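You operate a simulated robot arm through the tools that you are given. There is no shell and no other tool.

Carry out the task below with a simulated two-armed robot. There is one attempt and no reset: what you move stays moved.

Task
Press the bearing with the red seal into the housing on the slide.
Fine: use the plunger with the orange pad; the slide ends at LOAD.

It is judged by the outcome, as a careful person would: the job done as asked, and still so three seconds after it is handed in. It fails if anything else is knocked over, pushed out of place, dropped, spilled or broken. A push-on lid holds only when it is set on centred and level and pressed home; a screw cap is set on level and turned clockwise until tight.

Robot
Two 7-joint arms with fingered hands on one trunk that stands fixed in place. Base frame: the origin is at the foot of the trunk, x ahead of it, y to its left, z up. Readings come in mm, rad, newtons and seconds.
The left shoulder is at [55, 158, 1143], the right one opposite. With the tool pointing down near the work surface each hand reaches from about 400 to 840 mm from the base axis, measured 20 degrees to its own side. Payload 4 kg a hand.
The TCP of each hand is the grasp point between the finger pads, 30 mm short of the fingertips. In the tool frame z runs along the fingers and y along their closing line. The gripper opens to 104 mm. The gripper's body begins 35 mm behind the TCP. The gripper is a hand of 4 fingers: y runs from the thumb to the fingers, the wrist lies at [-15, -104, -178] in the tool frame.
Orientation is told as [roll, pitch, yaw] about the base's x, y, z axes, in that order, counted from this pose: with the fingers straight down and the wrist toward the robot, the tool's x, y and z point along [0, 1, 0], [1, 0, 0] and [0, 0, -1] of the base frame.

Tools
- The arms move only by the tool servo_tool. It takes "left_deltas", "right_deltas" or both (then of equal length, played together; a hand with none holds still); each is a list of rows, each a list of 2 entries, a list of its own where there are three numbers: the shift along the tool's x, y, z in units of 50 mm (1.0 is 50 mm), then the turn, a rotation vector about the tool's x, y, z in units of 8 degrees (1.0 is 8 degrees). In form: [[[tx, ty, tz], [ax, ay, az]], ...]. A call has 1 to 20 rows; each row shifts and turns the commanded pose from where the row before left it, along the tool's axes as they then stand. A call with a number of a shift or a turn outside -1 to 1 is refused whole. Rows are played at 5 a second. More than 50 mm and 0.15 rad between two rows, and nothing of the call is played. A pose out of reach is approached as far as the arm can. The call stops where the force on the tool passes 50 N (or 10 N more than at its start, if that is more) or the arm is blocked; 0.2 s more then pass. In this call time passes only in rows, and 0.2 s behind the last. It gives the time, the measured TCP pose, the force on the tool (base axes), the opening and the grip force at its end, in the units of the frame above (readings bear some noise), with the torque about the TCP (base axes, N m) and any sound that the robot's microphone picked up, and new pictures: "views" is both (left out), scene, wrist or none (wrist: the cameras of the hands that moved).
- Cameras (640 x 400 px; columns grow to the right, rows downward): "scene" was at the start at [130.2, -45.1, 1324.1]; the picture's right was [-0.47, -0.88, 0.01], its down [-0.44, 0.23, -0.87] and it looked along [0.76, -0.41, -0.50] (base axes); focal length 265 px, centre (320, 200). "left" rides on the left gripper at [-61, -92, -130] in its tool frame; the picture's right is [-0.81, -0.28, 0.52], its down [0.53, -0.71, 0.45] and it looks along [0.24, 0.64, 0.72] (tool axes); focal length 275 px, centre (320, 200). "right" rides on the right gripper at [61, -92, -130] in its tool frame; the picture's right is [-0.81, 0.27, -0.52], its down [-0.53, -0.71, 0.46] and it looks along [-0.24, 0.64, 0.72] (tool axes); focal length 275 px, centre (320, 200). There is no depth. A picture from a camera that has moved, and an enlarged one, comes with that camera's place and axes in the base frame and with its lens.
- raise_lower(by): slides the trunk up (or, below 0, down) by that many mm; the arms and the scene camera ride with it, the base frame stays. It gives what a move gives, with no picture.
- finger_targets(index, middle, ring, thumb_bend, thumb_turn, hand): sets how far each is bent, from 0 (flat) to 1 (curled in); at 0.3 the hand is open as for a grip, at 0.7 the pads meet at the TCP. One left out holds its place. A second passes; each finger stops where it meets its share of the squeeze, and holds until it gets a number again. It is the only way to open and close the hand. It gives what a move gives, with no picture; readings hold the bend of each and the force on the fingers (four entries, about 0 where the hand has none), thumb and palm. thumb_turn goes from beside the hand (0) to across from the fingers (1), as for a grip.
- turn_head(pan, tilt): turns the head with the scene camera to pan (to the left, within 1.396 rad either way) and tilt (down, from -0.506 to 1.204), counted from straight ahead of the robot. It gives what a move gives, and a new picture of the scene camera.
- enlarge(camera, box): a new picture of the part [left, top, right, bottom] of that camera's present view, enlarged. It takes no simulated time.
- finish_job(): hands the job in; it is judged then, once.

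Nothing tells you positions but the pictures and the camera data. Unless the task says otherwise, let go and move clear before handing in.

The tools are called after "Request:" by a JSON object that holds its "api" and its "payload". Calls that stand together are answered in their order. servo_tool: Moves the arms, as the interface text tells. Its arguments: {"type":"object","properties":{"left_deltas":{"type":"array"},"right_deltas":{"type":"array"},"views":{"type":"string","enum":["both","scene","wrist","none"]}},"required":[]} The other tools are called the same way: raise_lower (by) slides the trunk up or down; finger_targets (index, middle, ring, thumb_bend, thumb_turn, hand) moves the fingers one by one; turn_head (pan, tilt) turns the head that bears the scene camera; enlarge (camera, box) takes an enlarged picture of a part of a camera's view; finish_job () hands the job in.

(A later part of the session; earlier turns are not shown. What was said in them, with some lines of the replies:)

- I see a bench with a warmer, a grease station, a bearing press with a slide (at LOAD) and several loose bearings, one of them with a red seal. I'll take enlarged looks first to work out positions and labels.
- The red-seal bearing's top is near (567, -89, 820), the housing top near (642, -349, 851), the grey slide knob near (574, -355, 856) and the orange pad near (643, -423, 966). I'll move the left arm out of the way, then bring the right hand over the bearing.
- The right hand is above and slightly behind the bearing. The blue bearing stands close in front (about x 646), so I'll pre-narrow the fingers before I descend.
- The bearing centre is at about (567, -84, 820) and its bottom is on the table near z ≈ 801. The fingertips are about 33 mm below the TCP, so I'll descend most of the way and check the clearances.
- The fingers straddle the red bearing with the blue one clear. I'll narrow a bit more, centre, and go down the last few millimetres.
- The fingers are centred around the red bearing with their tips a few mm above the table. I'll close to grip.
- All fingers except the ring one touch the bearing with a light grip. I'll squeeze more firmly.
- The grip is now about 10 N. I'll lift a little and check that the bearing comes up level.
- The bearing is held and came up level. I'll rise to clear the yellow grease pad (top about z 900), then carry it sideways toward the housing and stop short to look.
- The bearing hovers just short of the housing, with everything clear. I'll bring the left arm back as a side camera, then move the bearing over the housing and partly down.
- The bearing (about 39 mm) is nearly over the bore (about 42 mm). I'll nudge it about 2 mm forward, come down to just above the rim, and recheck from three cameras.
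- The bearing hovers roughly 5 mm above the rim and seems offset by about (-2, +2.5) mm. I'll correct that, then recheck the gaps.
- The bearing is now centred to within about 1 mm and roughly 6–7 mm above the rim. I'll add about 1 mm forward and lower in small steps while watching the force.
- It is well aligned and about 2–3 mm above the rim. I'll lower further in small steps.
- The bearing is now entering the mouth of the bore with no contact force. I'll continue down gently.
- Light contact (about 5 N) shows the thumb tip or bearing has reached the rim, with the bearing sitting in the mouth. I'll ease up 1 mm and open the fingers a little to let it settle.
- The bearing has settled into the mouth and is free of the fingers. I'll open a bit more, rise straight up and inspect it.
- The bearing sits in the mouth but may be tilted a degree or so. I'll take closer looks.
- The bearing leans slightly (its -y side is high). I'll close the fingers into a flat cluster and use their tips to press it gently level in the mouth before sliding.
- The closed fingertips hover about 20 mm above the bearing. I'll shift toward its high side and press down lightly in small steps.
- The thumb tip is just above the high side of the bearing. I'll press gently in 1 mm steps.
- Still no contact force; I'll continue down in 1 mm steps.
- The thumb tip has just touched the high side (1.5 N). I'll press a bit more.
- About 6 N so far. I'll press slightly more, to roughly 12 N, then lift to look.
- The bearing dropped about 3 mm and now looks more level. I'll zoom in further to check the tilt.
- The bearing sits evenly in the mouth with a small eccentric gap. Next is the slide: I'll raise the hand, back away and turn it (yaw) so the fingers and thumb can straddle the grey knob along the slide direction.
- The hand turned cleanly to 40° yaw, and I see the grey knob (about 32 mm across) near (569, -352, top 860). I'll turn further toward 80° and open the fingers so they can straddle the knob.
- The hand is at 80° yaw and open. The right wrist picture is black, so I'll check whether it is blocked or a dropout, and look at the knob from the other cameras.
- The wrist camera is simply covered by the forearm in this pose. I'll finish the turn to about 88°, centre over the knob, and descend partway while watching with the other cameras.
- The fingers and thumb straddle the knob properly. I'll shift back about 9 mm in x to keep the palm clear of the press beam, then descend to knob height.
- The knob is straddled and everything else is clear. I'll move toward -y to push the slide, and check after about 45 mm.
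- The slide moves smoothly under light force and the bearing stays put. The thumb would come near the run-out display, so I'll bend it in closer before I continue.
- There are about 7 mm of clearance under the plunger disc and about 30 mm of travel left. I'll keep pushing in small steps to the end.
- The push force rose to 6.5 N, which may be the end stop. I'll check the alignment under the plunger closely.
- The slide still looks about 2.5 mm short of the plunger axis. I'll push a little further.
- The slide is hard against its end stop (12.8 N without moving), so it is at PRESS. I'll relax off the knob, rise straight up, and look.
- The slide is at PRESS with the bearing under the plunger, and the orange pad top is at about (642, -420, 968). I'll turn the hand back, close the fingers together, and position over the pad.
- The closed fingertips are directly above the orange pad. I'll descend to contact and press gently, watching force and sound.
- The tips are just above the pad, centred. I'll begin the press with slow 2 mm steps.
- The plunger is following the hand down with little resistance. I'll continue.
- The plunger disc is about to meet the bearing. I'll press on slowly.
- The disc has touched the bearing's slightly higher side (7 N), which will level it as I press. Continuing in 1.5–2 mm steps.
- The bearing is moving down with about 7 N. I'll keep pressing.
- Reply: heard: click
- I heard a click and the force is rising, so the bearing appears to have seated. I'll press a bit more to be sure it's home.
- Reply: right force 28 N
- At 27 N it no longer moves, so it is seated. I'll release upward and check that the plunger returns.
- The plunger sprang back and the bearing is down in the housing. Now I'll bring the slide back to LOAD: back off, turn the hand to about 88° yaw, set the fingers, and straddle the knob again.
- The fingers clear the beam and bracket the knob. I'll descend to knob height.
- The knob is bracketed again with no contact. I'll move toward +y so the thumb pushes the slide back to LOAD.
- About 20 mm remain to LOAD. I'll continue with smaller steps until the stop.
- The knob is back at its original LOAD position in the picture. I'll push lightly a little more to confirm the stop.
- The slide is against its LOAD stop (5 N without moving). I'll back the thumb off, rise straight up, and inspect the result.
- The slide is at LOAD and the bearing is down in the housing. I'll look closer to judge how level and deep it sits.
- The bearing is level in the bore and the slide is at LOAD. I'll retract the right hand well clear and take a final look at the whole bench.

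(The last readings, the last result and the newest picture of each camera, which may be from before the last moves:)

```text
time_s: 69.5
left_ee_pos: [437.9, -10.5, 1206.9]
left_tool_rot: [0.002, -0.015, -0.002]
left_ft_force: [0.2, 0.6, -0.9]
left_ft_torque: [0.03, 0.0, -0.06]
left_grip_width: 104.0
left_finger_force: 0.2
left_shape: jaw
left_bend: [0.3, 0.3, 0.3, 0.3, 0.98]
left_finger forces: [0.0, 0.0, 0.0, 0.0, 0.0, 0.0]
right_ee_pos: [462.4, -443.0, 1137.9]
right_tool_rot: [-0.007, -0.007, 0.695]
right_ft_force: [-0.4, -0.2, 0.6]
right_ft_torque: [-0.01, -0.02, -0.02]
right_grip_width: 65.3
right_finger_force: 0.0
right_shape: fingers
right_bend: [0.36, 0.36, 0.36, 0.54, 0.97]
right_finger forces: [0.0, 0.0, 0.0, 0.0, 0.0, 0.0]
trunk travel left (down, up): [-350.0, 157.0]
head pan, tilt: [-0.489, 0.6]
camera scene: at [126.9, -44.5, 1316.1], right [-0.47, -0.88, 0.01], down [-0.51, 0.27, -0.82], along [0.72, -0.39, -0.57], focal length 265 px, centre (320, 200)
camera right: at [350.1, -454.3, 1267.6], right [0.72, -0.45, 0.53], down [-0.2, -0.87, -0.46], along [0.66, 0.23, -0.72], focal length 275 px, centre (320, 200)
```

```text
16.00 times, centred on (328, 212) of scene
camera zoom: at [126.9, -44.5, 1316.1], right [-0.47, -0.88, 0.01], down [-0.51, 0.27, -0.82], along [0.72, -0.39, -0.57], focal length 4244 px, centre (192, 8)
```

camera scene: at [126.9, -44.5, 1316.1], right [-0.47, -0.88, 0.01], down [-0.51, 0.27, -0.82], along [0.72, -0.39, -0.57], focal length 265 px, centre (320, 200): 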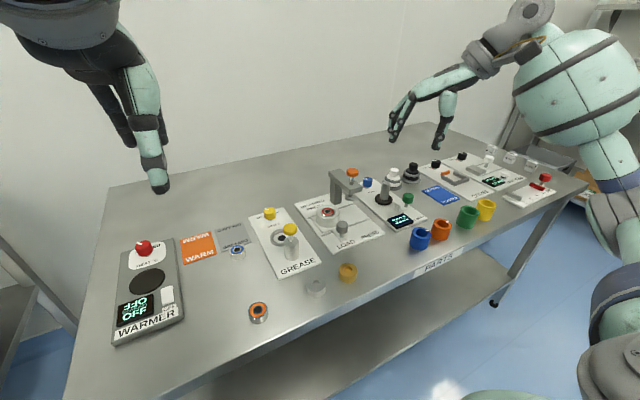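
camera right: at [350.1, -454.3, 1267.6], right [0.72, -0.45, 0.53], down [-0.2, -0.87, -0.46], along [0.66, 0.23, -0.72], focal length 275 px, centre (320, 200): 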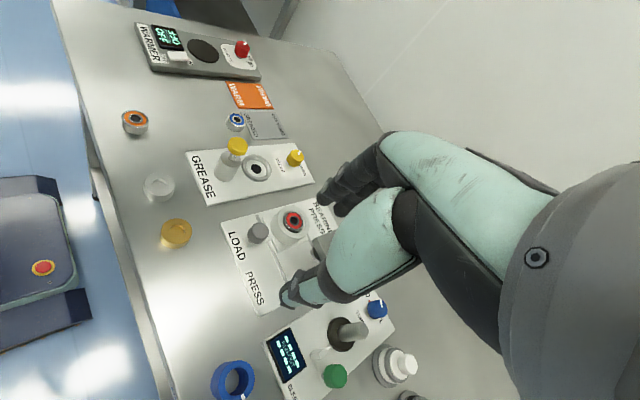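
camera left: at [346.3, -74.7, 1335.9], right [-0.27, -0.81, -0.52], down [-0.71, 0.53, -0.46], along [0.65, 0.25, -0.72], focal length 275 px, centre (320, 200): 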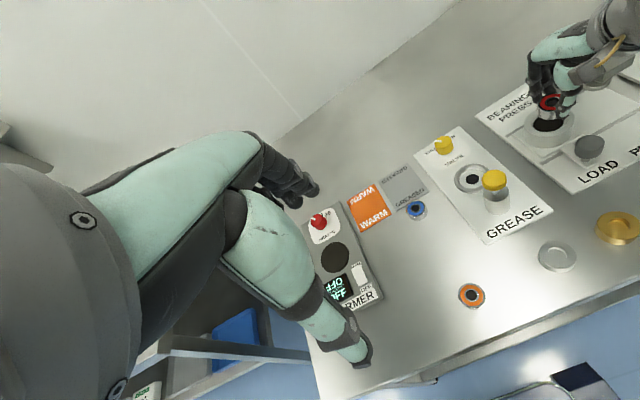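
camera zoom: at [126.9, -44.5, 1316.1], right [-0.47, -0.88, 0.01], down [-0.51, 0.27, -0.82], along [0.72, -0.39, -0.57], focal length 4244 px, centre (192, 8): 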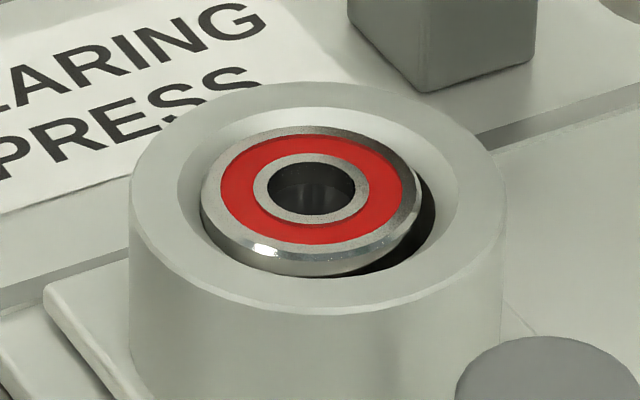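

The bearing is seated, the slide is at LOAD, the plunger is up, nothing else has moved, and both hands are clear. I'll hand the job in.

Request:
{"api": "finish_job", "payload": {}}

```text
The job is handed in.
```

The red-seal bearing is pressed into the housing, and the slide is back at LOAD against its stop. I've handed the job in, but the result of the judging hasn't come back.

- **Seating:** I pressed with the orange-pad plunger until there was a click. I then pushed to about 27 N, and the bearing went no further.
- **Position:** The pictures show it level to within a degree or two. It sits about 1 mm off-centre in the bore, towards the robot's left.
- **Before the press:** The bearing sat slightly tilted when first set in the mouth, so I pushed it down about 3 mm with a fingertip at around 6 N before moving the slide.
- **Surroundings:** The plunger came back up, nothing else on the bench looks moved, and both hands are clear.
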